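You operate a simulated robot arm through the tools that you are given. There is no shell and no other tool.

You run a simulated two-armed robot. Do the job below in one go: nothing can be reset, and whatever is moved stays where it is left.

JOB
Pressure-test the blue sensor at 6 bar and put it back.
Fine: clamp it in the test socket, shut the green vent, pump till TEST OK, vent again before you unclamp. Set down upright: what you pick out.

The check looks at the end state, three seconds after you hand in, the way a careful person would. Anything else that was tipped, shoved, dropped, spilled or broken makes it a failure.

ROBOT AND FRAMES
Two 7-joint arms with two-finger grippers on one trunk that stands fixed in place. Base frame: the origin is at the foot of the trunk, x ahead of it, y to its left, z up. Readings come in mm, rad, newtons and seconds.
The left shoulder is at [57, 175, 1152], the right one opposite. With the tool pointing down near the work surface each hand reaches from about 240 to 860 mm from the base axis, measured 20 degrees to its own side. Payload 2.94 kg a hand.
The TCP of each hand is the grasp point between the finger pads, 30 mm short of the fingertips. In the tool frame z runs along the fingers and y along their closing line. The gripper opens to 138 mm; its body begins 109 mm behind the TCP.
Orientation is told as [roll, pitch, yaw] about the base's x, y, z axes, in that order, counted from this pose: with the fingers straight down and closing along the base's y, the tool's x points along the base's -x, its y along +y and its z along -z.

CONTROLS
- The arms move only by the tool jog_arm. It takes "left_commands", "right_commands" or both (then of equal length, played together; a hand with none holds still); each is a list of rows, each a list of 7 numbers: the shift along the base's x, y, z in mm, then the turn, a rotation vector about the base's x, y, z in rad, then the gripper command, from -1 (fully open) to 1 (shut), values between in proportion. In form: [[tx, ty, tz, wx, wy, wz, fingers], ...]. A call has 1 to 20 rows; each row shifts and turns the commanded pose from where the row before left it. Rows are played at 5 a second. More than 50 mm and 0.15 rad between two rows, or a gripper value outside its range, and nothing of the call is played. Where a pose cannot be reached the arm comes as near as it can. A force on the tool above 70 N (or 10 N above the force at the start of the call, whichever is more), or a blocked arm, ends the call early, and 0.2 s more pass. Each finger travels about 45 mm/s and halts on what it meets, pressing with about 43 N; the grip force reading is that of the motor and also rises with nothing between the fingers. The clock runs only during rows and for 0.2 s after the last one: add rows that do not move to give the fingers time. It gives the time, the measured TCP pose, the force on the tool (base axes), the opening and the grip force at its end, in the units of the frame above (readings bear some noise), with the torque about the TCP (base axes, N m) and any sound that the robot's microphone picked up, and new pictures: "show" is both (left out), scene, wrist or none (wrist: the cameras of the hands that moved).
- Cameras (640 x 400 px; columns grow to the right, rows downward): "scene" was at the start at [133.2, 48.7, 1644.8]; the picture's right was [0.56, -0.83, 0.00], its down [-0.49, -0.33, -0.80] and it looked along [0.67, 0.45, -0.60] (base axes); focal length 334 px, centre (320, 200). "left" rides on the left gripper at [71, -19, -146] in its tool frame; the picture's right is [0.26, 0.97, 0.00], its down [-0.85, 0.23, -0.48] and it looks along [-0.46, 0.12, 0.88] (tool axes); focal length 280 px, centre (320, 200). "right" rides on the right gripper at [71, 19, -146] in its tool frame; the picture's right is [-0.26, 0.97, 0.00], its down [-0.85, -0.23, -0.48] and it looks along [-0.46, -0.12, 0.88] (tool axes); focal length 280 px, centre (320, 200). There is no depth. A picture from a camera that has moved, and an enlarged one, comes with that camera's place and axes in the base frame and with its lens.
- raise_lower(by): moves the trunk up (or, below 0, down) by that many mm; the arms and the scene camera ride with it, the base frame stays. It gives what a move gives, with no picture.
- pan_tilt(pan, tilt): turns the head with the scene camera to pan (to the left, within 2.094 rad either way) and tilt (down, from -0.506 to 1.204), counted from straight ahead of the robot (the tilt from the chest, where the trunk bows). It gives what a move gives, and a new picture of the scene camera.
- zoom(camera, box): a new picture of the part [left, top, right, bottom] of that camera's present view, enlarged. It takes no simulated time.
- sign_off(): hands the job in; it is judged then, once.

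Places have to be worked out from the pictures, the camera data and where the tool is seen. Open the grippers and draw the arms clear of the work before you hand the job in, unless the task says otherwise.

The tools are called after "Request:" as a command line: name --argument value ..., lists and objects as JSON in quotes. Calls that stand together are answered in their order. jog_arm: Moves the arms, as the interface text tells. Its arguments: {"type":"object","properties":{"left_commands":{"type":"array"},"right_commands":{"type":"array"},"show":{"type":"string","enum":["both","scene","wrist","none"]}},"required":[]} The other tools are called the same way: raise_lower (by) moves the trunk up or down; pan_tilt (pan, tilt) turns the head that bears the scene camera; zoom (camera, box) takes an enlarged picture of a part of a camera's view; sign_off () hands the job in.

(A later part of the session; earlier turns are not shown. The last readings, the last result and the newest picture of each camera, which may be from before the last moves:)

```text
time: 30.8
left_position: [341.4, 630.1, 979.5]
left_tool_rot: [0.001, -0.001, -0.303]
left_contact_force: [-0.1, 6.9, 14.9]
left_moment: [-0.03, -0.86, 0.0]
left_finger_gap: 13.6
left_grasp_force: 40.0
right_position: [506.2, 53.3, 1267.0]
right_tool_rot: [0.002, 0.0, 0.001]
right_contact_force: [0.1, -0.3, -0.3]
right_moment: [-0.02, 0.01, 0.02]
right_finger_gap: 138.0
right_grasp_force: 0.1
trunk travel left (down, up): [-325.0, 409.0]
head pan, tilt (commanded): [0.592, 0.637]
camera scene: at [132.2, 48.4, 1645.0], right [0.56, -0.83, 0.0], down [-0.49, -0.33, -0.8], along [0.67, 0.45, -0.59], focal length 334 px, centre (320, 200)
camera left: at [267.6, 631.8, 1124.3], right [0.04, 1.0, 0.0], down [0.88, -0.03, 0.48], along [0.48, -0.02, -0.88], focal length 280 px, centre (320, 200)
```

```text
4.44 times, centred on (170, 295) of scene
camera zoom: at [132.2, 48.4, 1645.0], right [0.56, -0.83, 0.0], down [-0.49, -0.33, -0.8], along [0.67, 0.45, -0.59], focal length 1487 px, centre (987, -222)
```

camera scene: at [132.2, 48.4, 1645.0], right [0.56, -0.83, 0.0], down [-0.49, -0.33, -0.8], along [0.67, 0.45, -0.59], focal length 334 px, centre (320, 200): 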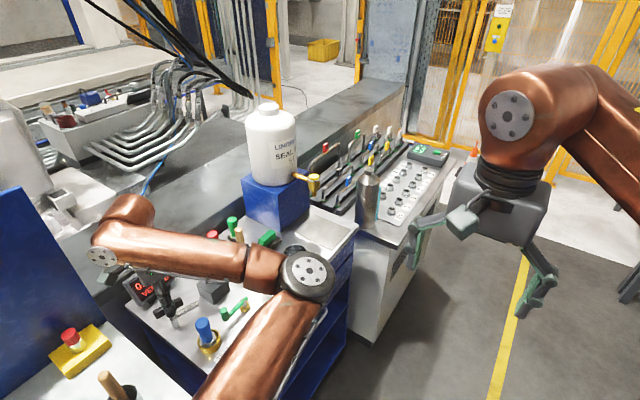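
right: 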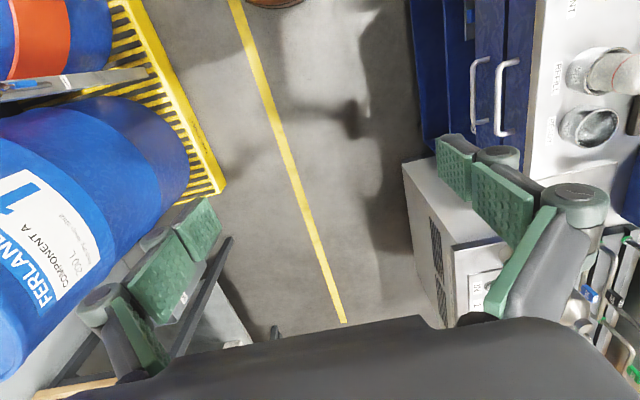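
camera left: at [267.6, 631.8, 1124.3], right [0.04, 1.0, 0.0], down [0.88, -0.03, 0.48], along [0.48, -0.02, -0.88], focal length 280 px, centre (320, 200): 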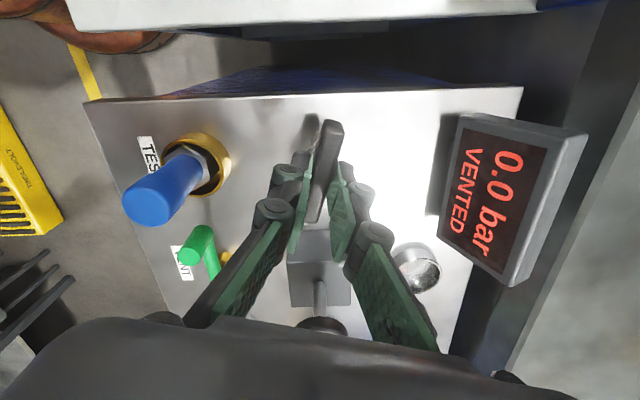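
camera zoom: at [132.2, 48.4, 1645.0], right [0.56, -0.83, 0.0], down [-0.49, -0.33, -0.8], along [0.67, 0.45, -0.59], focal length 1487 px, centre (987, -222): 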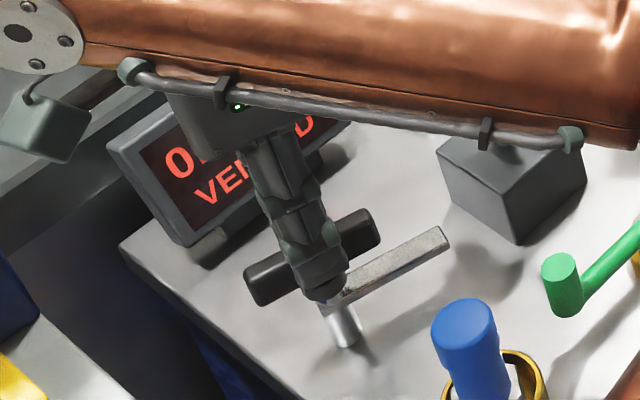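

The handle and strip turn freely with the hand (0.3 rad so far). I continue turning clockwise.

Request:
jog_arm --left_commands '[[0, 0, 0, 0, 0, -0.1, 1], [0, 0, 0, 0, 0, -0.1, 1], [0, 0, 0, 0, 0, -0.1, 1], [0, 0, 0, 0, 0, -0.1, 1], [0, 0, 0, 0, 0, -0.1, 1], [0, 0, 0, 0, 0, 0, 1]]' --show "both"

Request:
zoom --camera "scene" --box '[110, 250, 230, 340]'

```text
time: 32.2
left_position: [340.8, 628.2, 979.1]
left_tool_rot: [-0.001, 0.0, -0.802]
left_contact_force: [-1.8, 11.0, 12.6]
left_moment: [-0.21, -0.47, 0.0]
left_finger_gap: 13.9
left_grasp_force: 40.0
right_position: [507.0, 53.4, 1265.9]
right_tool_rot: [0.0, 0.0, 0.0]
right_contact_force: [-0.4, -0.6, -0.1]
right_moment: [0.0, 0.0, -0.01]
right_finger_gap: 138.1
right_grasp_force: 0.0
trunk travel left (down, up): [-325.0, 409.0]
head pan, tilt (commanded): [0.592, 0.637]
camera scene: at [132.1, 49.3, 1644.9], right [0.56, -0.83, 0.0], down [-0.49, -0.33, -0.8], along [0.67, 0.45, -0.59], focal length 334 px, centre (320, 200)
camera left: at [277.9, 666.4, 1124.4], right [0.51, 0.86, 0.0], down [0.76, -0.45, 0.48], along [0.41, -0.24, -0.88], focal length 280 px, centre (320, 200)
```

scene: 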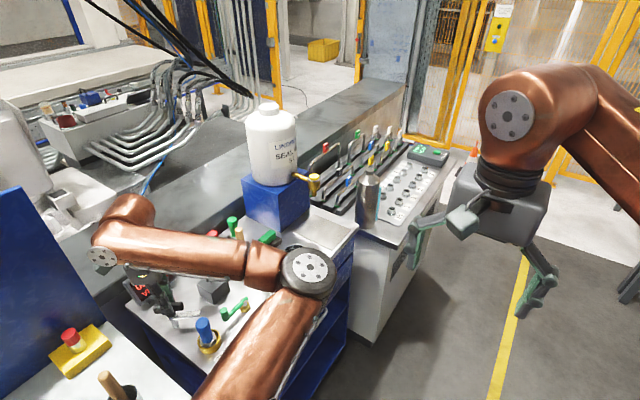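
left: 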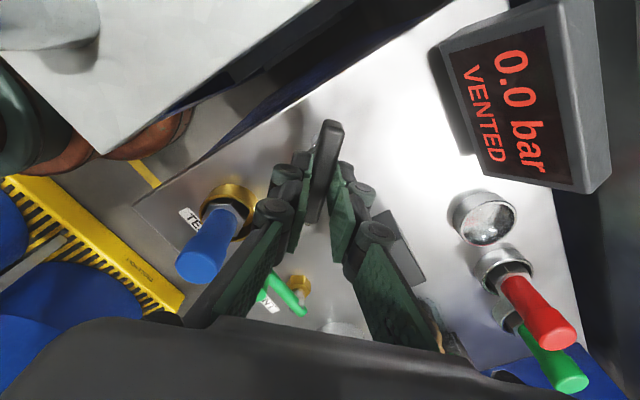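

```text
4.44 times, centred on (170, 295) of scene
camera zoom: at [132.1, 49.3, 1644.9], right [0.56, -0.83, 0.0], down [-0.49, -0.33, -0.8], along [0.67, 0.45, -0.59], focal length 1487 px, centre (987, -222)
```

zoom: 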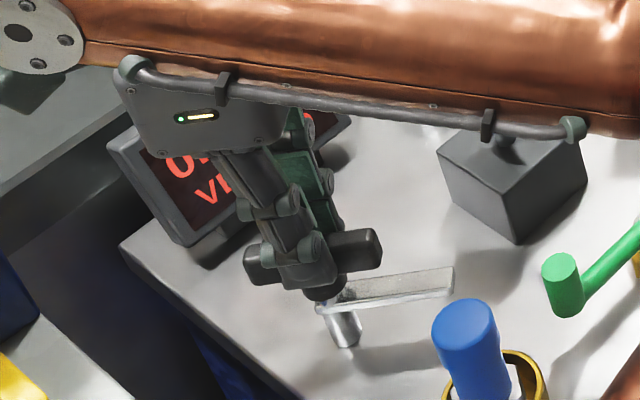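

It keeps turning smoothly (0.8 rad), the strip swinging toward the sensor. I continue to about 1.4 rad.

Request:
jog_arm --left_commands '[[0, 0, 0, 0, 0, -0.1, 1], [0, 0, 0, 0, 0, -0.1, 1], [0, 0, 0, 0, 0, -0.1, 1], [0, 0, 0, 0, 0, -0.1, 1], [0, 0, 0, 0, 0, -0.1, 1], [0, 0, 0, 0, 0, 0, 1]]' --show "both"

Request:
zoom --camera "scene" --box '[110, 250, 230, 340]'

```text
time: 33.6
left_position: [341.3, 628.2, 979.3]
left_tool_rot: [-0.002, -0.001, -1.3]
left_contact_force: [-12.3, 0.8, 10.5]
left_moment: [1.21, 0.66, -0.02]
left_finger_gap: 13.9
left_grasp_force: 40.0
right_position: [505.2, 51.3, 1267.6]
right_tool_rot: [0.003, -0.001, 0.0]
right_contact_force: [0.6, 0.8, -0.1]
right_moment: [0.02, -0.01, -0.02]
right_finger_gap: 138.1
right_grasp_force: 0.0
trunk travel left (down, up): [-325.0, 409.0]
head pan, tilt (commanded): [0.592, 0.637]
camera scene: at [131.1, 47.9, 1645.0], right [0.56, -0.83, 0.0], down [-0.49, -0.33, -0.8], along [0.67, 0.45, -0.59], focal length 334 px, centre (320, 200)
camera left: at [303.3, 691.9, 1124.4], right [0.86, 0.51, 0.0], down [0.45, -0.76, 0.48], along [0.24, -0.41, -0.88], focal length 280 px, centre (320, 200)
```

scene: 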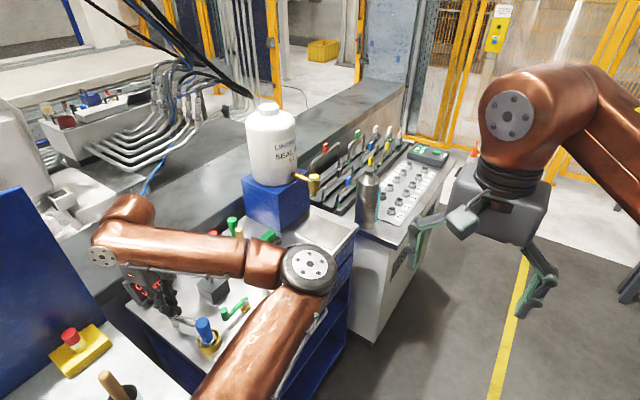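
left: 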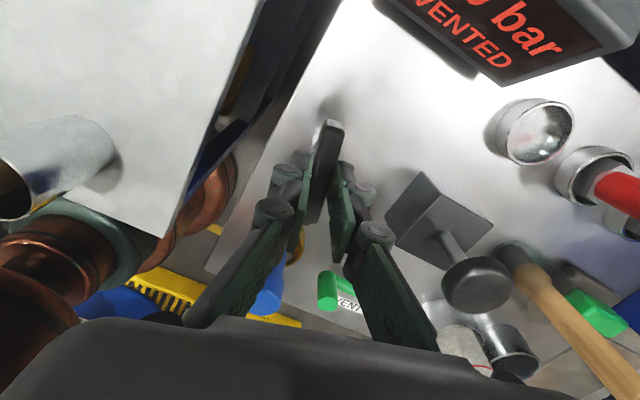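

```text
4.44 times, centred on (170, 295) of scene
camera zoom: at [131.1, 47.9, 1645.0], right [0.56, -0.83, 0.0], down [-0.49, -0.33, -0.8], along [0.67, 0.45, -0.59], focal length 1487 px, centre (987, -222)
```

zoom: 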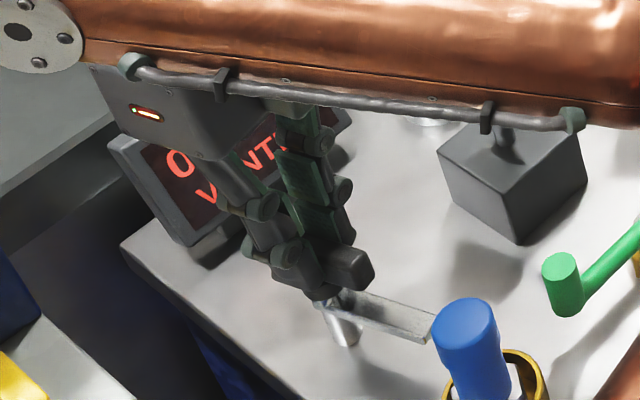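

At 1.3 rad the strip points almost at the sensor. I turn a little further, watching torque for an end stop.

Request:
jog_arm --left_commands '[[0, 0, 0, 0, 0, -0.08, 1], [0, 0, 0, 0, 0, -0.08, 1], [0, 0, 0, 0, 0, -0.08, 1], [0, 0, 0, 0, 0, 0, 1]]' --show "both"

Request:
zoom --camera "scene" --box '[110, 250, 230, 340]'

```text
time: 34.6
left_position: [340.0, 627.7, 979.5]
left_tool_rot: [0.0, 0.0, -1.54]
left_contact_force: [-12.6, -1.4, 8.5]
left_moment: [-0.16, 0.28, 1.2]
left_finger_gap: 16.5
left_grasp_force: 42.8
right_position: [504.7, 53.1, 1266.1]
right_tool_rot: [0.003, 0.001, 0.001]
right_contact_force: [-0.1, 0.4, 0.5]
right_moment: [-0.02, 0.0, 0.01]
right_finger_gap: 138.0
right_grasp_force: 0.0
trunk travel left (down, up): [-325.0, 409.0]
head pan, tilt (commanded): [0.592, 0.637]
camera scene: at [131.0, 47.9, 1645.0], right [0.56, -0.83, 0.0], down [-0.49, -0.33, -0.8], along [0.67, 0.45, -0.59], focal length 334 px, centre (320, 200)
camera left: at [319.2, 698.2, 1124.6], right [0.96, 0.29, 0.0], down [0.25, -0.84, 0.48], along [0.14, -0.46, -0.88], focal length 280 px, centre (320, 200)
```

scene: 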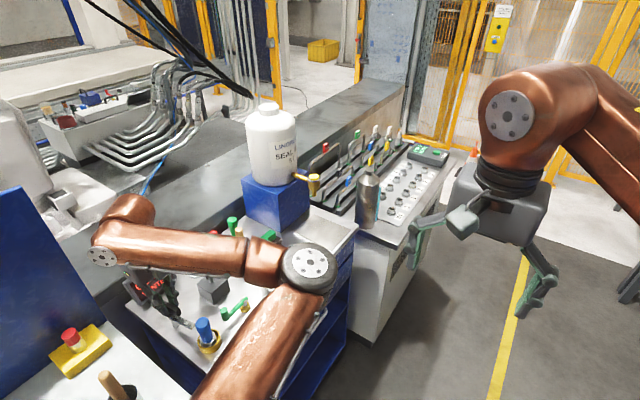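
left: 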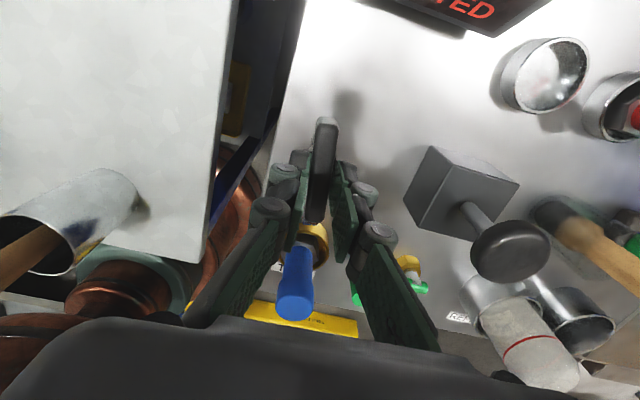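

```text
4.44 times, centred on (170, 295) of scene
camera zoom: at [131.0, 47.9, 1645.0], right [0.56, -0.83, 0.0], down [-0.49, -0.33, -0.8], along [0.67, 0.45, -0.59], focal length 1487 px, centre (987, -222)
```

zoom: 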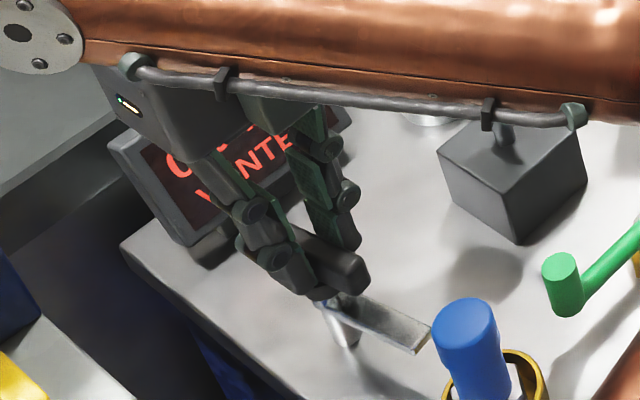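

A resisting torque of 1.2 N·m about z and the widening gap show the clamp has reached its end stop, with the strip pointing at the sensor. I open the fingers here and rise clear.

Request:
jog_arm --left_commands '[[0, 0, 0, 0, 0, 0, 0.6], [0, 0, 0, 0, 0, 0, 0.4], [0, 0, 0, 0, 0, 0, 0.4], [0, 0, 10, 0, 0, 0, 0.4], [0, 0, 30, 0, 0, 0, 0.4], [0, 0, 40, 0, 0, 0, 0.4], [0, 0, 0, 0, 0, 0, 0.4]]' --show "both"

Request:
zoom --camera "scene" --box '[110, 250, 230, 340]'

Request:
zoom --camera "left" --box '[220, 60, 420, 260]'

```text
time: 36.2
left_position: [343.6, 626.9, 1058.4]
left_tool_rot: [-0.002, 0.002, -1.54]
left_contact_force: [-0.9, 1.4, -1.0]
left_moment: [-0.01, -0.03, 0.02]
left_finger_gap: 41.2
left_grasp_force: 0.1
right_position: [508.6, 53.0, 1265.9]
right_tool_rot: [0.001, 0.002, 0.001]
right_contact_force: [0.4, 0.6, -0.2]
right_moment: [-0.05, 0.05, 0.01]
right_finger_gap: 138.0
right_grasp_force: 0.1
trunk travel left (down, up): [-325.0, 409.0]
head pan, tilt (commanded): [0.592, 0.637]
camera scene: at [133.9, 49.9, 1644.6], right [0.56, -0.83, 0.0], down [-0.49, -0.33, -0.8], along [0.67, 0.45, -0.6], focal length 334 px, centre (320, 200)
camera left: at [322.2, 697.4, 1203.3], right [0.96, 0.29, 0.0], down [0.26, -0.84, 0.48], along [0.14, -0.46, -0.88], focal length 280 px, centre (320, 200)
```

scene: 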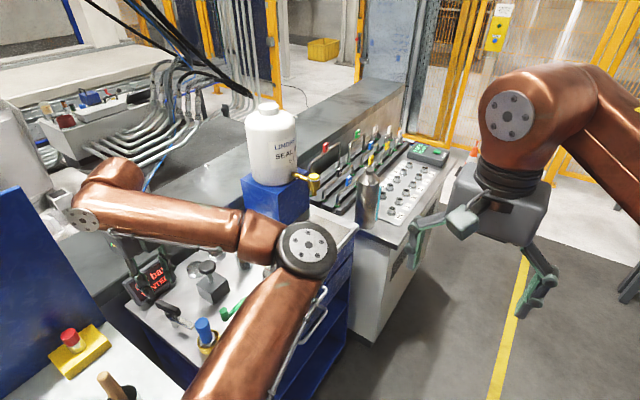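
left: 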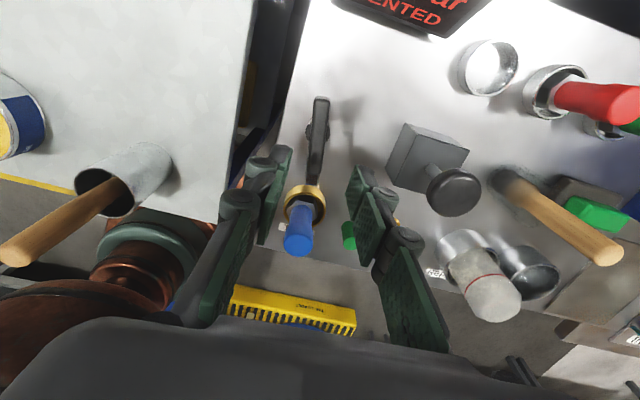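

```text
4.44 times, centred on (170, 295) of scene
camera zoom: at [133.9, 49.9, 1644.6], right [0.56, -0.83, 0.0], down [-0.49, -0.33, -0.8], along [0.67, 0.45, -0.6], focal length 1487 px, centre (987, -222)
```

zoom: 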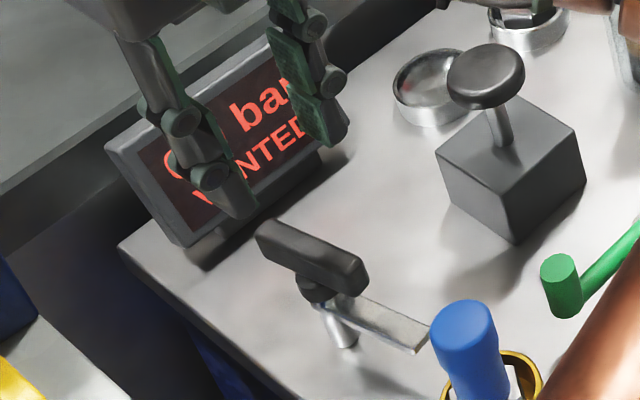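

```text
2.00 times, centred on (320, 160) of left
camera zoom: at [322.2, 697.4, 1203.3], right [0.96, 0.29, 0.0], down [0.26, -0.84, 0.48], along [0.14, -0.46, -0.88], focal length 561 px, centre (320, 280)
```

zoom: 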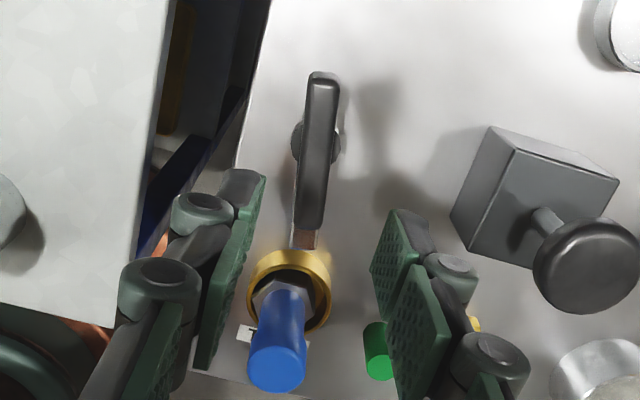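

The clamp stays turned with its strip pointing at the TEST socket. Next is the vent: I return the wrist to zero yaw while moving over the green knob near (413, 518).

Request:
jog_arm --left_commands '[[0, 0, 12, 0, 0, 0.14, 0.4], [7, -11, 0, 0, 0, 0.14, 0.4], [7, -11, 0, 0, 0, 0.14, 0.4], [7, -11, 0, 0, 0, 0.14, 0.4], [7, -11, 0, 0, 0, 0.14, 0.4], [7, -11, 0, 0, 0, 0.14, 0.4], [7, -11, 0, 0, 0, 0.14, 0.4], [7, -11, 0, 0, 0, 0.14, 0.4], [7, -11, 0, 0, 0, 0.14, 0.4], [7, -11, 0, 0, 0, 0.14, 0.4], [7, -10, 0, 0, 0, 0.14, 0.4], [0, 0, 0, 0, 0, 0, 0.4], [0, 0, 0, 0, 0, 0, 0.4]]' --show "both"

Request:
zoom --camera "left" --box '[220, 50, 420, 175]'

Request:
zoom --camera "scene" --box '[110, 240, 270, 370]'

```text
time: 39.0
left_position: [411.2, 520.5, 1069.5]
left_tool_rot: [0.001, 0.0, -0.001]
left_contact_force: [-0.1, -0.3, 0.2]
left_moment: [0.03, 0.01, -0.02]
left_finger_gap: 41.4
left_grasp_force: 0.1
right_position: [506.8, 52.3, 1266.1]
right_tool_rot: [0.001, 0.001, -0.001]
right_contact_force: [0.6, 0.5, 0.9]
right_moment: [0.04, 0.0, 0.0]
right_finger_gap: 138.1
right_grasp_force: 0.0
trunk travel left (down, up): [-325.0, 409.0]
head pan, tilt (commanded): [0.592, 0.637]
camera scene: at [133.3, 48.6, 1644.8], right [0.56, -0.83, 0.0], down [-0.49, -0.33, -0.8], along [0.67, 0.45, -0.59], focal length 334 px, centre (320, 200)
camera left: at [340.8, 501.0, 1215.3], right [-0.26, 0.97, 0.0], down [0.85, 0.23, 0.48], along [0.46, 0.12, -0.88], focal length 280 px, centre (320, 200)
```

scene: 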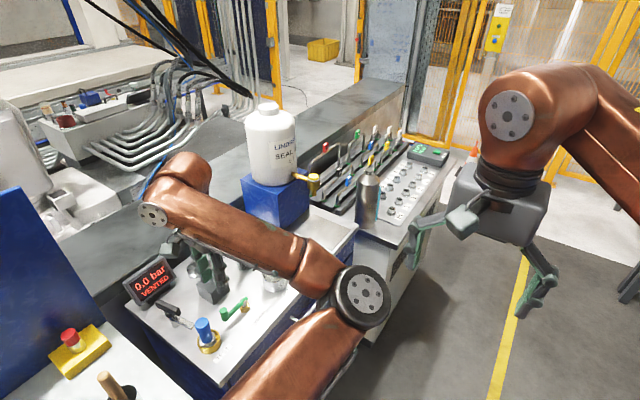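
left: 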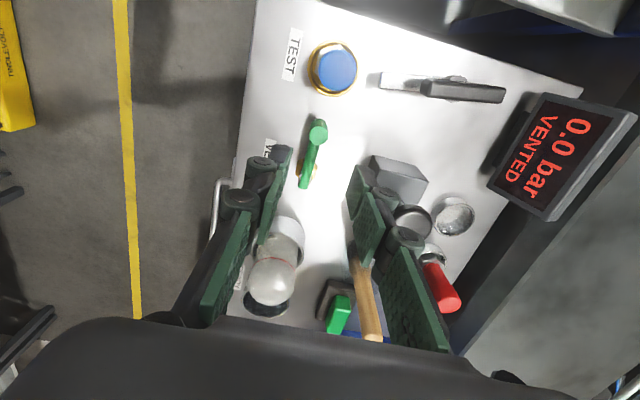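

```text
3.20 times, centred on (320, 112) of left
camera zoom: at [340.8, 501.0, 1215.3], right [-0.26, 0.97, 0.0], down [0.85, 0.23, 0.48], along [0.46, 0.12, -0.88], focal length 897 px, centre (320, 480)
```

zoom: 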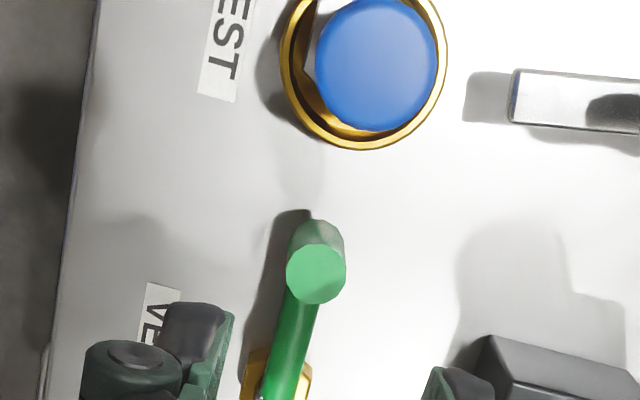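

```text
3.08 times, centred on (190, 305) of scene
camera zoom: at [133.3, 48.6, 1644.8], right [0.56, -0.83, 0.0], down [-0.49, -0.33, -0.8], along [0.67, 0.45, -0.59], focal length 1029 px, centre (720, -123)
```

zoom: 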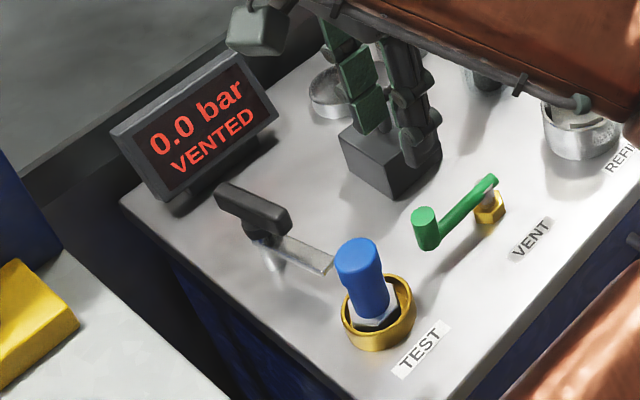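

The vent knob's top is at about (415, 520, 940), Ø≈19 mm, with the lever running +x to the brass pivot near (474, 522). I descend to straddle the knob.

Request:
jog_arm --left_commands '[[4, 0, -30, 0, 0, 0, 0.4], [0, 0, -35, 0, 0, 0, 0.4], [0, 0, -30, 0, 0, 0, 0.4], [0, 0, -25, 0, 0, 0, 0.4], [0, 0, 0, 0, 0, 0, 0.4], [0, 0, 0, 0, 0, 0, 0.4]]' --show "both"

Request:
zoom --camera "left" --box '[220, 110, 420, 250]'

Request:
zoom --camera "scene" --box '[150, 240, 310, 370]'

```text
time: 40.4
left_position: [416.0, 519.9, 948.7]
left_tool_rot: [0.0, 0.0, 0.0]
left_contact_force: [0.2, 0.3, -1.4]
left_moment: [-0.01, 0.02, -0.01]
left_finger_gap: 41.4
left_grasp_force: 0.1
right_position: [507.7, 53.3, 1267.0]
right_tool_rot: [0.001, 0.001, -0.001]
right_contact_force: [-0.6, 0.3, -0.1]
right_moment: [-0.03, -0.03, 0.01]
right_finger_gap: 138.1
right_grasp_force: 0.1
trunk travel left (down, up): [-325.0, 409.0]
head pan, tilt (commanded): [0.592, 0.637]
camera scene: at [133.3, 49.1, 1644.8], right [0.56, -0.83, 0.0], down [-0.49, -0.33, -0.8], along [0.67, 0.45, -0.6], focal length 334 px, centre (320, 200)
camera left: at [346.1, 500.6, 1094.8], right [-0.26, 0.97, 0.0], down [0.85, 0.23, 0.48], along [0.46, 0.12, -0.88], focal length 280 px, centre (320, 200)
```

scene: 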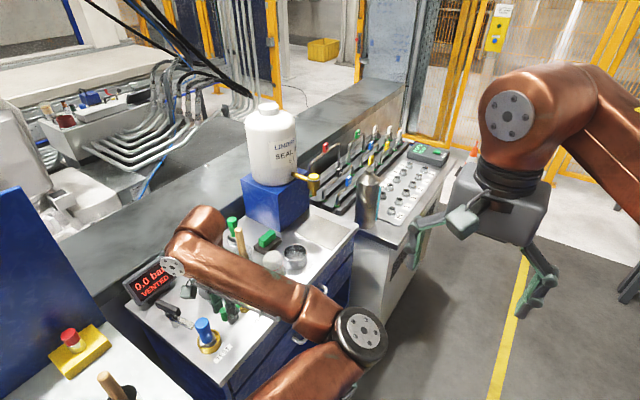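
left: 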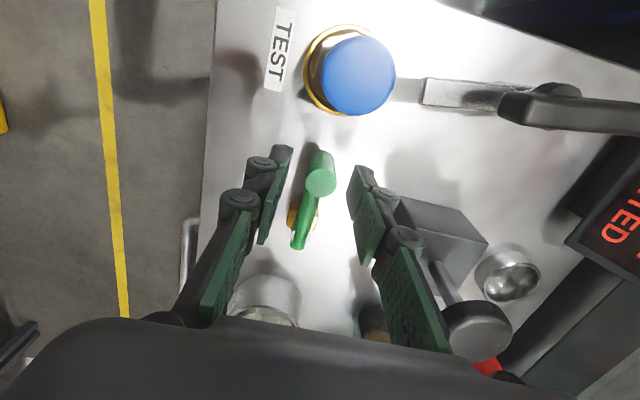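

```text
2.86 times, centred on (320, 180) of left
camera zoom: at [346.1, 500.6, 1094.8], right [-0.26, 0.97, 0.0], down [0.85, 0.23, 0.48], along [0.46, 0.12, -0.88], focal length 801 px, centre (320, 257)
```

zoom: 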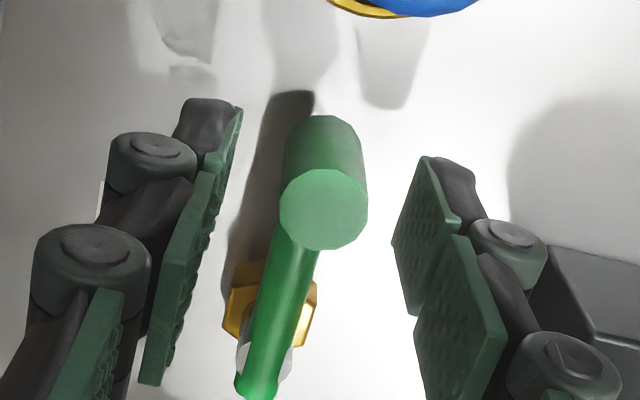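

```text
3.08 times, centred on (230, 305) of scene
camera zoom: at [133.3, 49.1, 1644.8], right [0.56, -0.83, 0.0], down [-0.49, -0.33, -0.8], along [0.67, 0.45, -0.6], focal length 1029 px, centre (597, -123)
```

zoom: 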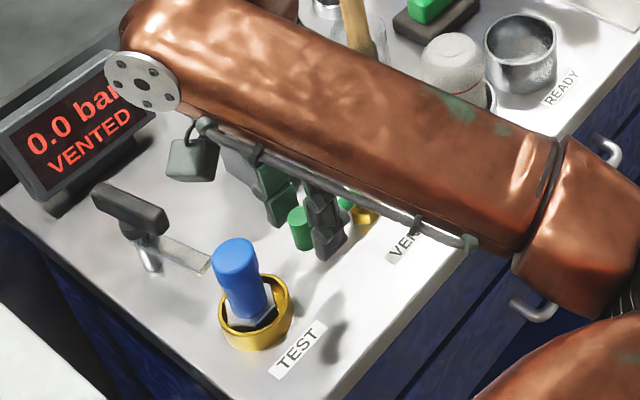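

The knob is centred between the fingers. I lower 4 mm more and close on it.

Request:
jog_arm --left_commands '[[0, 0, -4, 0, 0, 0, 0.4], [0, 0, 0, 0, 0, 0, 1], [0, 0, 0, 0, 0, 0, 1], [0, 0, 0, 0, 0, 0, 1]]' --show "wrist"

```text
time: 41.4
left_position: [416.9, 519.4, 945.1]
left_tool_rot: [0.001, 0.0, -0.003]
left_contact_force: [-0.1, -0.6, -1.8]
left_moment: [0.01, -0.07, 0.0]
left_finger_gap: 18.7
left_grasp_force: 39.8
right_position: [506.7, 53.7, 1266.7]
right_tool_rot: [0.002, 0.002, 0.001]
right_contact_force: [-0.2, 0.8, 0.2]
right_moment: [0.0, 0.01, -0.01]
right_finger_gap: 138.0
right_grasp_force: 0.1
trunk travel left (down, up): [-325.0, 409.0]
head pan, tilt (commanded): [0.592, 0.637]
camera left: at [346.4, 500.4, 1090.9], right [-0.26, 0.97, 0.0], down [0.85, 0.23, 0.48], along [0.46, 0.12, -0.88], focal length 280 px, centre (320, 200)
```

left: 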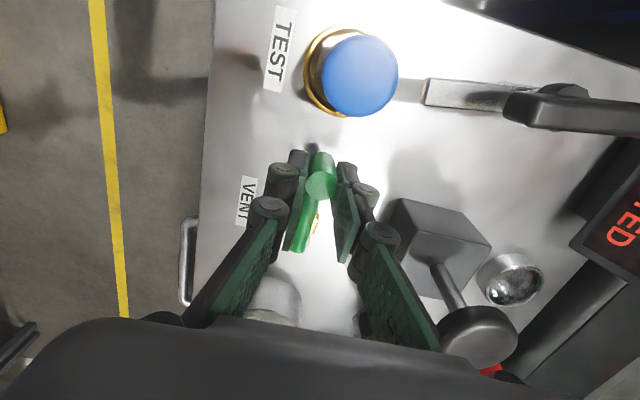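

Gripped at 18.7 mm. I test the lever's direction with a small swing toward −y (counter-clockwise about the pivot near (473, 525)).

Request:
jog_arm --left_commands '[[0.4, -2.8, 0, 0, 0, 0.05, 1], [0.5, -2.8, 0, 0, 0, 0.05, 1], [0, 0, 0, 0, 0, 0, 1]]' --show "wrist"

```text
time: 42.2
left_position: [418.1, 514.8, 945.1]
left_tool_rot: [0.001, 0.001, 0.099]
left_contact_force: [-5.1, -3.5, -6.5]
left_moment: [-0.14, -0.02, -0.19]
left_finger_gap: 18.2
left_grasp_force: 43.4
right_position: [508.8, 52.5, 1267.4]
right_tool_rot: [0.0, 0.001, 0.0]
right_contact_force: [-0.9, 0.2, 0.6]
right_moment: [0.03, -0.01, -0.06]
right_finger_gap: 138.0
right_grasp_force: 0.0
trunk travel left (down, up): [-325.0, 409.0]
head pan, tilt (commanded): [0.592, 0.637]
camera left: at [349.1, 488.3, 1091.0], right [-0.36, 0.93, 0.0], down [0.82, 0.31, 0.47], along [0.44, 0.17, -0.88], focal length 280 px, centre (320, 200)
```

left: 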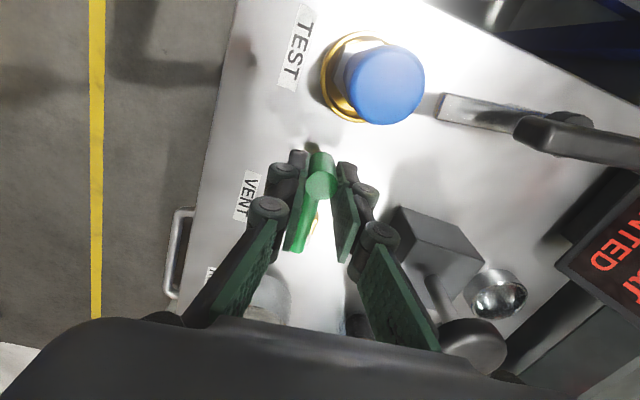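

It moves freely that way. I continue along the arc to about 0.5 rad, turning the wrist with it.

Request:
jog_arm --left_commands '[[1.4, -5.5, 0, 0, 0, 0.1, 1], [1.9, -5.3, 0, 0, 0, 0.1, 1], [2.5, -5.1, 0, 0, 0, 0.1, 1], [3.0, -4.8, 0, 0, 0, 0.1, 1], [0, 0, 0, 0, 0, 0, 1]]' --show "both"

Request:
zoom --camera "scene" --box '[110, 240, 270, 370]'

```text
time: 43.4
left_position: [422.8, 493.7, 945.1]
left_tool_rot: [0.0, 0.004, 0.504]
left_contact_force: [-23.5, -10.8, -5.0]
left_moment: [-0.15, 0.39, -0.01]
left_finger_gap: 18.2
left_grasp_force: 43.6
right_position: [505.0, 53.8, 1267.4]
right_tool_rot: [0.003, 0.001, -0.001]
right_contact_force: [0.8, -0.9, 0.3]
right_moment: [0.0, 0.04, -0.02]
right_finger_gap: 138.1
right_grasp_force: 0.0
trunk travel left (down, up): [-325.0, 409.0]
head pan, tilt (commanded): [0.592, 0.637]
camera scene: at [130.2, 47.7, 1645.0], right [0.56, -0.83, 0.0], down [-0.49, -0.33, -0.8], along [0.67, 0.45, -0.59], focal length 334 px, centre (320, 200)
camera left: at [371.4, 443.1, 1091.1], right [-0.69, 0.72, 0.0], down [0.63, 0.61, 0.47], along [0.34, 0.33, -0.88], focal length 280 px, centre (320, 200)
```

scene: 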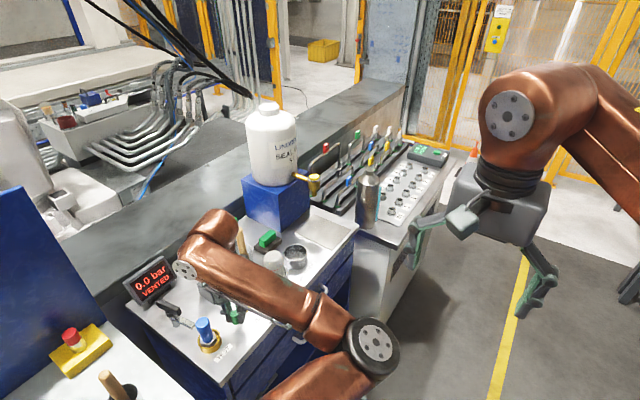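
left: 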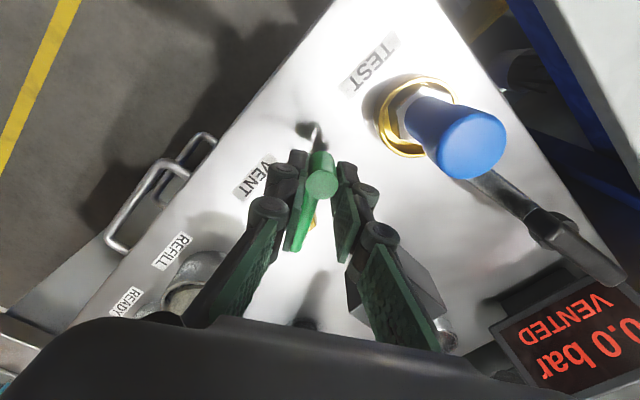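

```text
3.08 times, centred on (190, 305) of scene
camera zoom: at [130.2, 47.7, 1645.0], right [0.56, -0.83, 0.0], down [-0.49, -0.33, -0.8], along [0.67, 0.45, -0.59], focal length 1029 px, centre (720, -123)
```

zoom: 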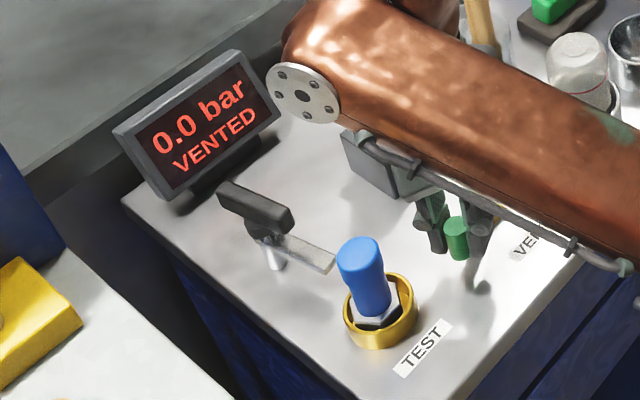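

The reaction is radial, so the pivot is nearer (475, 519.5) with radius about 58 mm. I continue on the corrected arc to about 1.0 rad.

Request:
jog_arm --left_commands '[[0.9, -6.4, 0, 0, 0, 0.1, 1], [3.5, -4.6, 0, 0, 0, 0.1, 1], [4.0, -4.2, 0, 0, 0, 0.1, 1], [4.35, -3.8, 0, 0, 0, 0.1, 1], [4.7, -3.4, 0, 0, 0, 0.1, 1], [0, 0, 0, 0, 0, 0, 1]]' --show "both"

Request:
zoom --camera "scene" --box '[110, 240, 270, 370]'

```text
time: 44.8
left_position: [444.3, 471.2, 945.3]
left_tool_rot: [0.001, 0.001, 0.998]
left_contact_force: [1.7, -0.8, -20.1]
left_moment: [-0.02, -0.05, -0.11]
left_finger_gap: 18.3
left_grasp_force: 43.7
right_position: [508.1, 53.1, 1265.6]
right_tool_rot: [0.0, 0.0, 0.001]
right_contact_force: [0.6, -0.1, 0.4]
right_moment: [0.01, 0.0, 0.01]
right_finger_gap: 138.1
right_grasp_force: 0.0
trunk travel left (down, up): [-325.0, 409.0]
head pan, tilt (commanded): [0.592, 0.637]
camera scene: at [135.1, 50.4, 1644.5], right [0.56, -0.83, 0.0], down [-0.5, -0.33, -0.8], along [0.67, 0.45, -0.6], focal length 334 px, centre (320, 200)
camera left: at [422.0, 401.9, 1091.2], right [-0.95, 0.3, 0.0], down [0.27, 0.84, 0.47], along [0.14, 0.45, -0.88], focal length 280 px, centre (320, 200)
```

scene: 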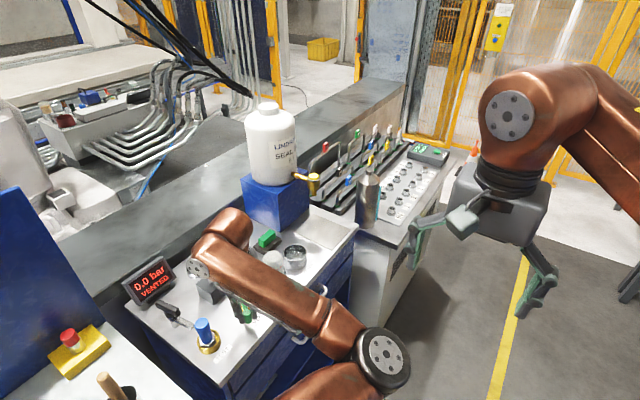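
left: 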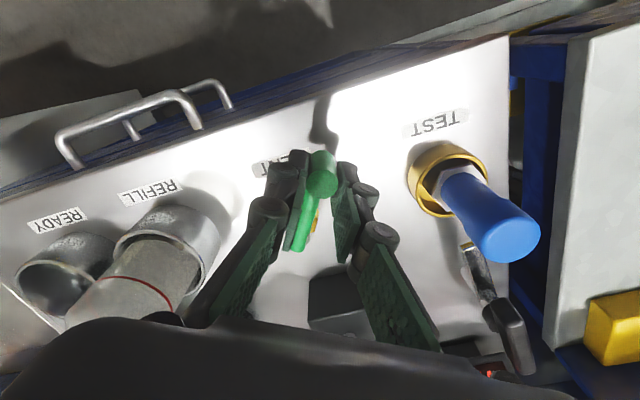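

```text
3.08 times, centred on (190, 305) of scene
camera zoom: at [135.1, 50.4, 1644.5], right [0.56, -0.83, 0.0], down [-0.5, -0.33, -0.8], along [0.67, 0.45, -0.6], focal length 1029 px, centre (720, -123)
```

zoom: 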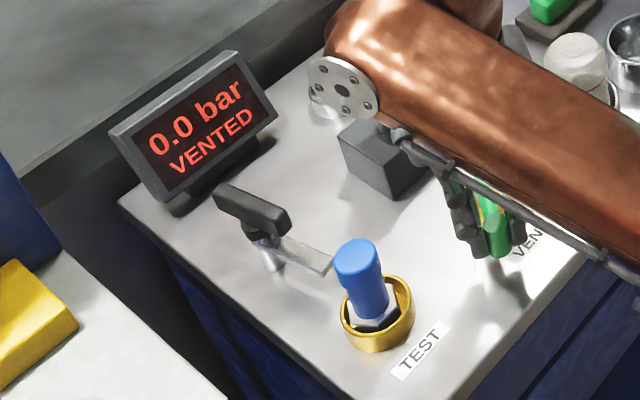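

Forces are small and the lever follows, now about 1.0 rad; the display still says VENTED. I continue toward a quarter turn.

Request:
jog_arm --left_commands '[[5.0, -2.9, 0, 0, 0, 0.1, 1], [5.3, -2.4, 0, 0, 0, 0.1, 1], [5.5, -1.8, 0, 0, 0, 0.1, 1], [5.65, -1.3, 0, 0, 0, 0.1, 1], [0, 0, 0, 0, 0, 0, 1]]' --show "both"

Request:
zoom --camera "scene" --box '[110, 240, 270, 370]'

```text
time: 46.0
left_position: [465.4, 464.1, 945.0]
left_tool_rot: [0.001, 0.002, 1.4]
left_contact_force: [-3.5, -4.2, -13.7]
left_moment: [-0.76, 0.2, 0.12]
left_finger_gap: 18.0
left_grasp_force: 43.3
right_position: [507.8, 52.7, 1265.9]
right_tool_rot: [0.0, 0.003, 0.0]
right_contact_force: [-0.7, -0.1, 0.4]
right_moment: [0.0, 0.01, 0.01]
right_finger_gap: 138.0
right_grasp_force: 0.1
trunk travel left (down, up): [-325.0, 409.0]
head pan, tilt (commanded): [0.592, 0.637]
camera scene: at [133.7, 49.1, 1644.7], right [0.56, -0.83, 0.0], down [-0.49, -0.33, -0.8], along [0.67, 0.45, -0.6], focal length 334 px, centre (320, 200)
camera left: at [471.9, 390.4, 1091.4], right [-1.0, -0.09, 0.0], down [-0.08, 0.88, 0.48], along [-0.05, 0.47, -0.88], focal length 280 px, centre (320, 200)
```

scene: 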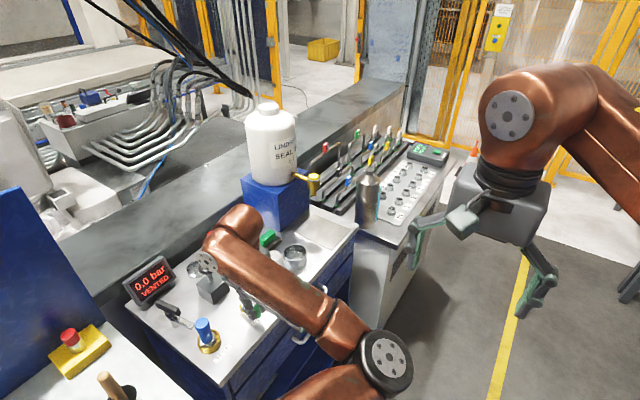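
left: 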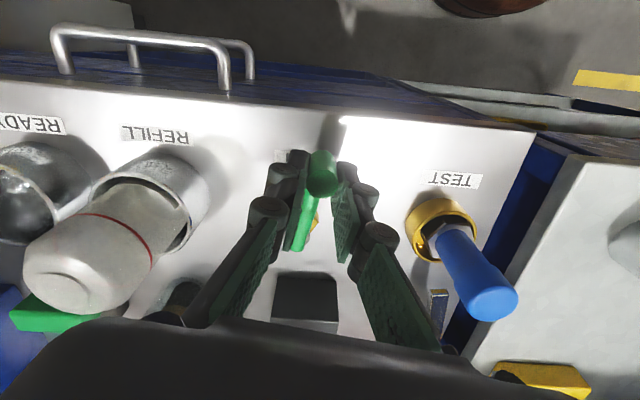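

```text
3.08 times, centred on (190, 305) of scene
camera zoom: at [133.7, 49.1, 1644.7], right [0.56, -0.83, 0.0], down [-0.49, -0.33, -0.8], along [0.67, 0.45, -0.6], focal length 1029 px, centre (720, -123)
```

zoom: 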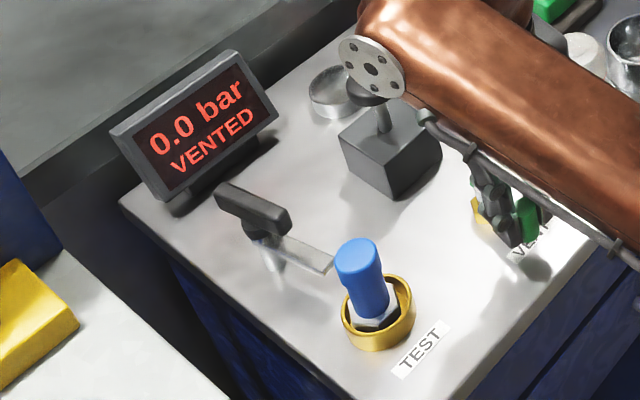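

Still moving freely at 1.4 rad and still showing VENTED. I go on to about 1.57 and feel for the end stop.

Request:
jog_arm --left_commands '[[5.75, -0.7, 0, 0, 0, 0.1, 1], [4.1, -0.15, 0, 0, 0, 0.07, 1], [0, 0, 0, 0, 0, 0, 1]]' --show "both"

Request:
zoom --camera "scene" --box '[110, 240, 270, 370]'

```text
time: 46.8
left_position: [474.9, 463.8, 946.4]
left_tool_rot: [0.001, 0.001, 1.57]
left_contact_force: [-1.7, -0.2, -11.7]
left_moment: [0.06, 0.04, 0.08]
left_finger_gap: 17.9
left_grasp_force: 43.6
right_position: [508.7, 54.9, 1265.3]
right_tool_rot: [0.001, 0.001, 0.0]
right_contact_force: [-0.7, -0.6, -0.8]
right_moment: [0.02, 0.02, 0.03]
right_finger_gap: 138.1
right_grasp_force: 0.0
trunk travel left (down, up): [-325.0, 409.0]
head pan, tilt (commanded): [0.592, 0.637]
camera scene: at [133.9, 49.6, 1644.7], right [0.56, -0.83, 0.0], down [-0.49, -0.33, -0.8], along [0.67, 0.45, -0.6], focal length 334 px, centre (320, 200)
camera left: at [494.1, 391.5, 1091.4], right [-0.97, -0.26, 0.0], down [-0.23, 0.85, 0.48], along [-0.13, 0.46, -0.88], focal length 280 px, centre (320, 200)
```

scene: 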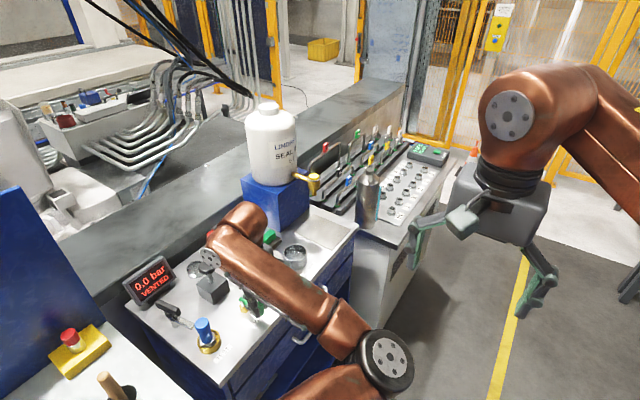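
left: 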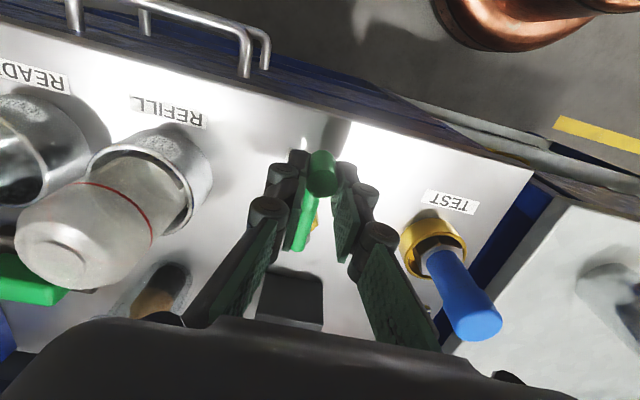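

```text
3.08 times, centred on (190, 305) of scene
camera zoom: at [133.9, 49.6, 1644.7], right [0.56, -0.83, 0.0], down [-0.49, -0.33, -0.8], along [0.67, 0.45, -0.6], focal length 1029 px, centre (720, -123)
```

zoom: 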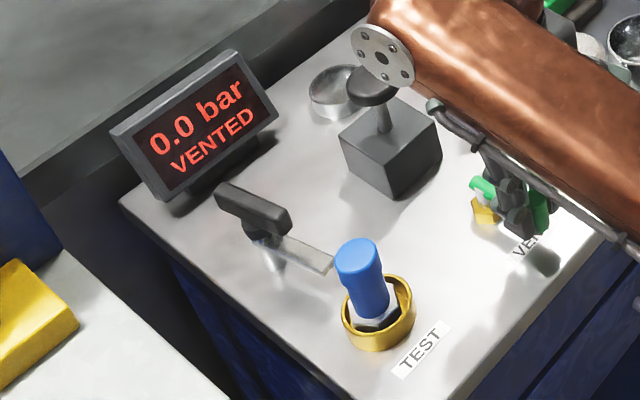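

A quarter turn done with no stop felt, and the display still says VENTED. I turn a little further to see if there is a stop or a change.

Request:
jog_arm --left_commands '[[4.5, 0.2, 0, 0, 0, 0.08, 1], [4.5, 0.5, 0, 0, 0, 0.08, 1], [0, 0, 0, 0, 0, 0, 1]]' --show "both"

Request:
zoom --camera "scene" --box '[110, 240, 270, 370]'

```text
time: 47.6
left_position: [475.9, 462.6, 945.4]
left_tool_rot: [0.002, 0.001, 1.567]
left_contact_force: [-0.7, 2.0, -10.6]
left_moment: [0.53, 0.02, 0.02]
left_finger_gap: 18.2
left_grasp_force: 43.5
left hand out of reach, approached as far as the arm can: row 1, 2
right_position: [508.2, 55.4, 1266.4]
right_tool_rot: [0.0, 0.001, 0.0]
right_contact_force: [-0.4, -0.3, 0.8]
right_moment: [0.0, -0.02, -0.02]
right_finger_gap: 138.1
right_grasp_force: 0.0
trunk travel left (down, up): [-325.0, 409.0]
head pan, tilt (commanded): [0.592, 0.637]
camera scene: at [134.0, 49.8, 1644.7], right [0.56, -0.83, 0.0], down [-0.49, -0.33, -0.8], along [0.67, 0.45, -0.6], focal length 334 px, centre (320, 200)
camera left: at [494.1, 391.5, 1091.4], right [-0.97, -0.26, 0.0], down [-0.23, 0.85, 0.48], along [-0.12, 0.46, -0.88], focal length 280 px, centre (320, 200)
```

scene: 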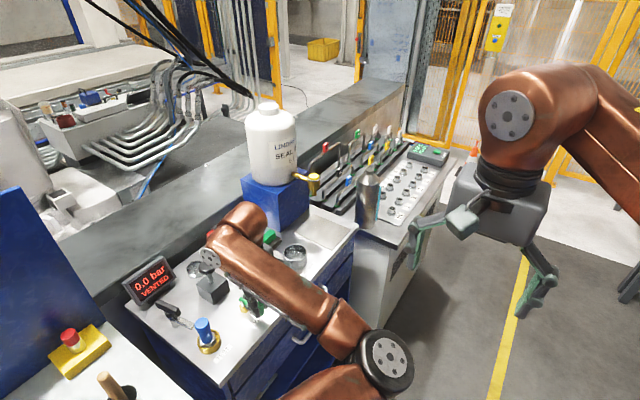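
left: 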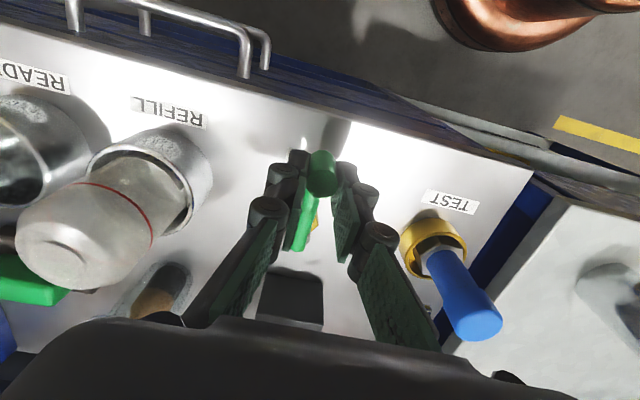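

```text
3.08 times, centred on (190, 305) of scene
camera zoom: at [134.0, 49.8, 1644.7], right [0.56, -0.83, 0.0], down [-0.49, -0.33, -0.8], along [0.67, 0.45, -0.6], focal length 1029 px, centre (720, -123)
```

zoom: 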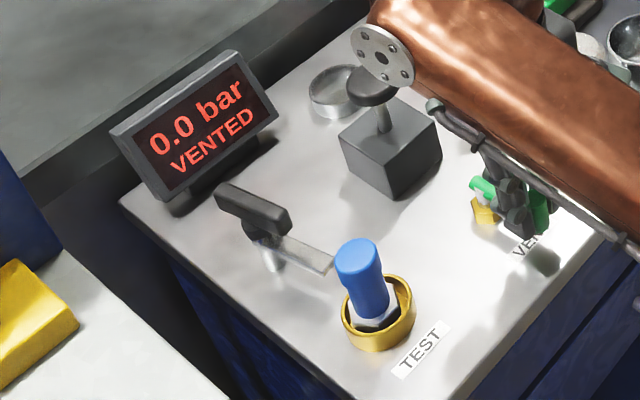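

The wrist has hit its own turning limit; the lever stands a quarter turn across. I release it, rise, and check where the lever and the display stand.

Request:
jog_arm --left_commands '[[-4.5, -0.5, 0, 0, 0, -0.08, 1], [-4.5, -0.2, 0, 0, 0, -0.08, 1], [0, 0, 0, 0, 0, 0, 0.5], [0, 0, 0, 0, 0, 0, 0.5], [0, 0, 15, 0, 0, 0, 0.5], [0, 0, 35, 0, 0, 0, 0.5], [0, 0, 40, 0, 0, 0, 0.5], [0, 0, 35, 0, 0, 0, 0.5], [0, 0, 0, 0, 0, 0, 0.5]]' --show "both"

Request:
zoom --camera "scene" --box '[110, 240, 270, 370]'

Request:
zoom --camera "left" --box '[220, 60, 420, 210]'

```text
time: 49.6
left_position: [464.0, 458.8, 1071.1]
left_tool_rot: [0.002, 0.001, 1.408]
left_contact_force: [0.5, -0.8, 0.1]
left_moment: [0.02, 0.02, 0.02]
left_finger_gap: 34.8
left_grasp_force: 0.0
right_position: [508.1, 53.2, 1265.0]
right_tool_rot: [0.0, 0.002, -0.001]
right_contact_force: [-0.8, 0.0, 0.2]
right_moment: [0.02, 0.02, -0.01]
right_finger_gap: 138.1
right_grasp_force: 0.1
trunk travel left (down, up): [-325.0, 409.0]
head pan, tilt (commanded): [0.592, 0.637]
camera scene: at [133.7, 48.7, 1644.7], right [0.56, -0.83, 0.0], down [-0.49, -0.33, -0.8], along [0.67, 0.45, -0.6], focal length 334 px, centre (320, 200)
camera left: at [472.0, 385.6, 1216.4], right [-0.99, -0.1, 0.0], down [-0.09, 0.88, 0.48], along [-0.05, 0.47, -0.88], focal length 280 px, centre (320, 200)
```

scene: 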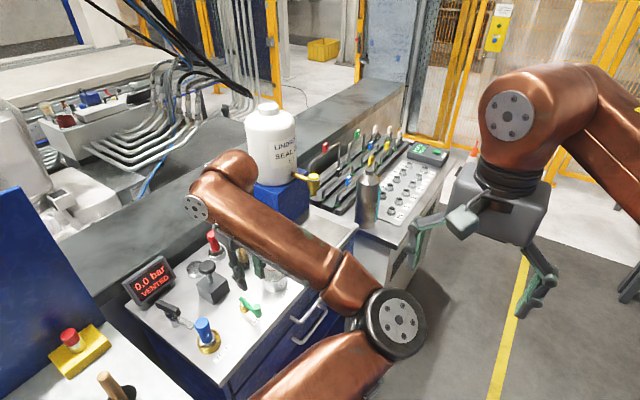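
left: 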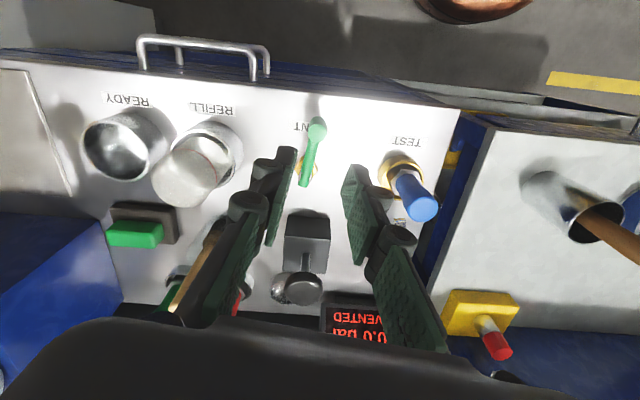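

```text
3.08 times, centred on (190, 305) of scene
camera zoom: at [133.7, 48.7, 1644.7], right [0.56, -0.83, 0.0], down [-0.49, -0.33, -0.8], along [0.67, 0.45, -0.6], focal length 1029 px, centre (720, -123)
```

zoom: 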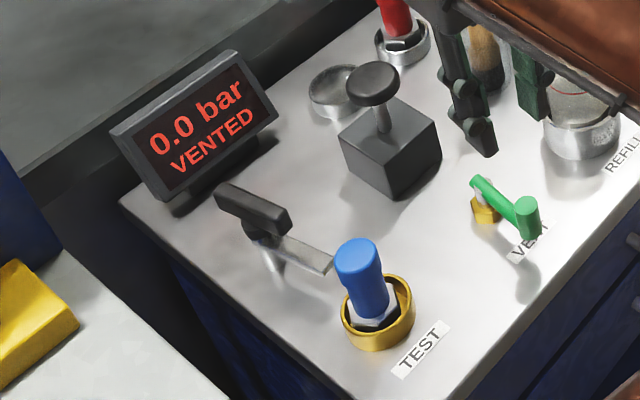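

```text
2.67 times, centred on (320, 135) of left
camera zoom: at [472.0, 385.6, 1216.4], right [-0.99, -0.1, 0.0], down [-0.09, 0.88, 0.48], along [-0.05, 0.47, -0.88], focal length 748 px, centre (320, 373)
```

zoom: 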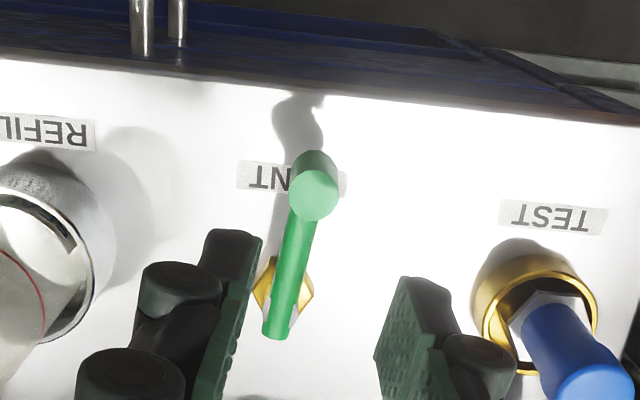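

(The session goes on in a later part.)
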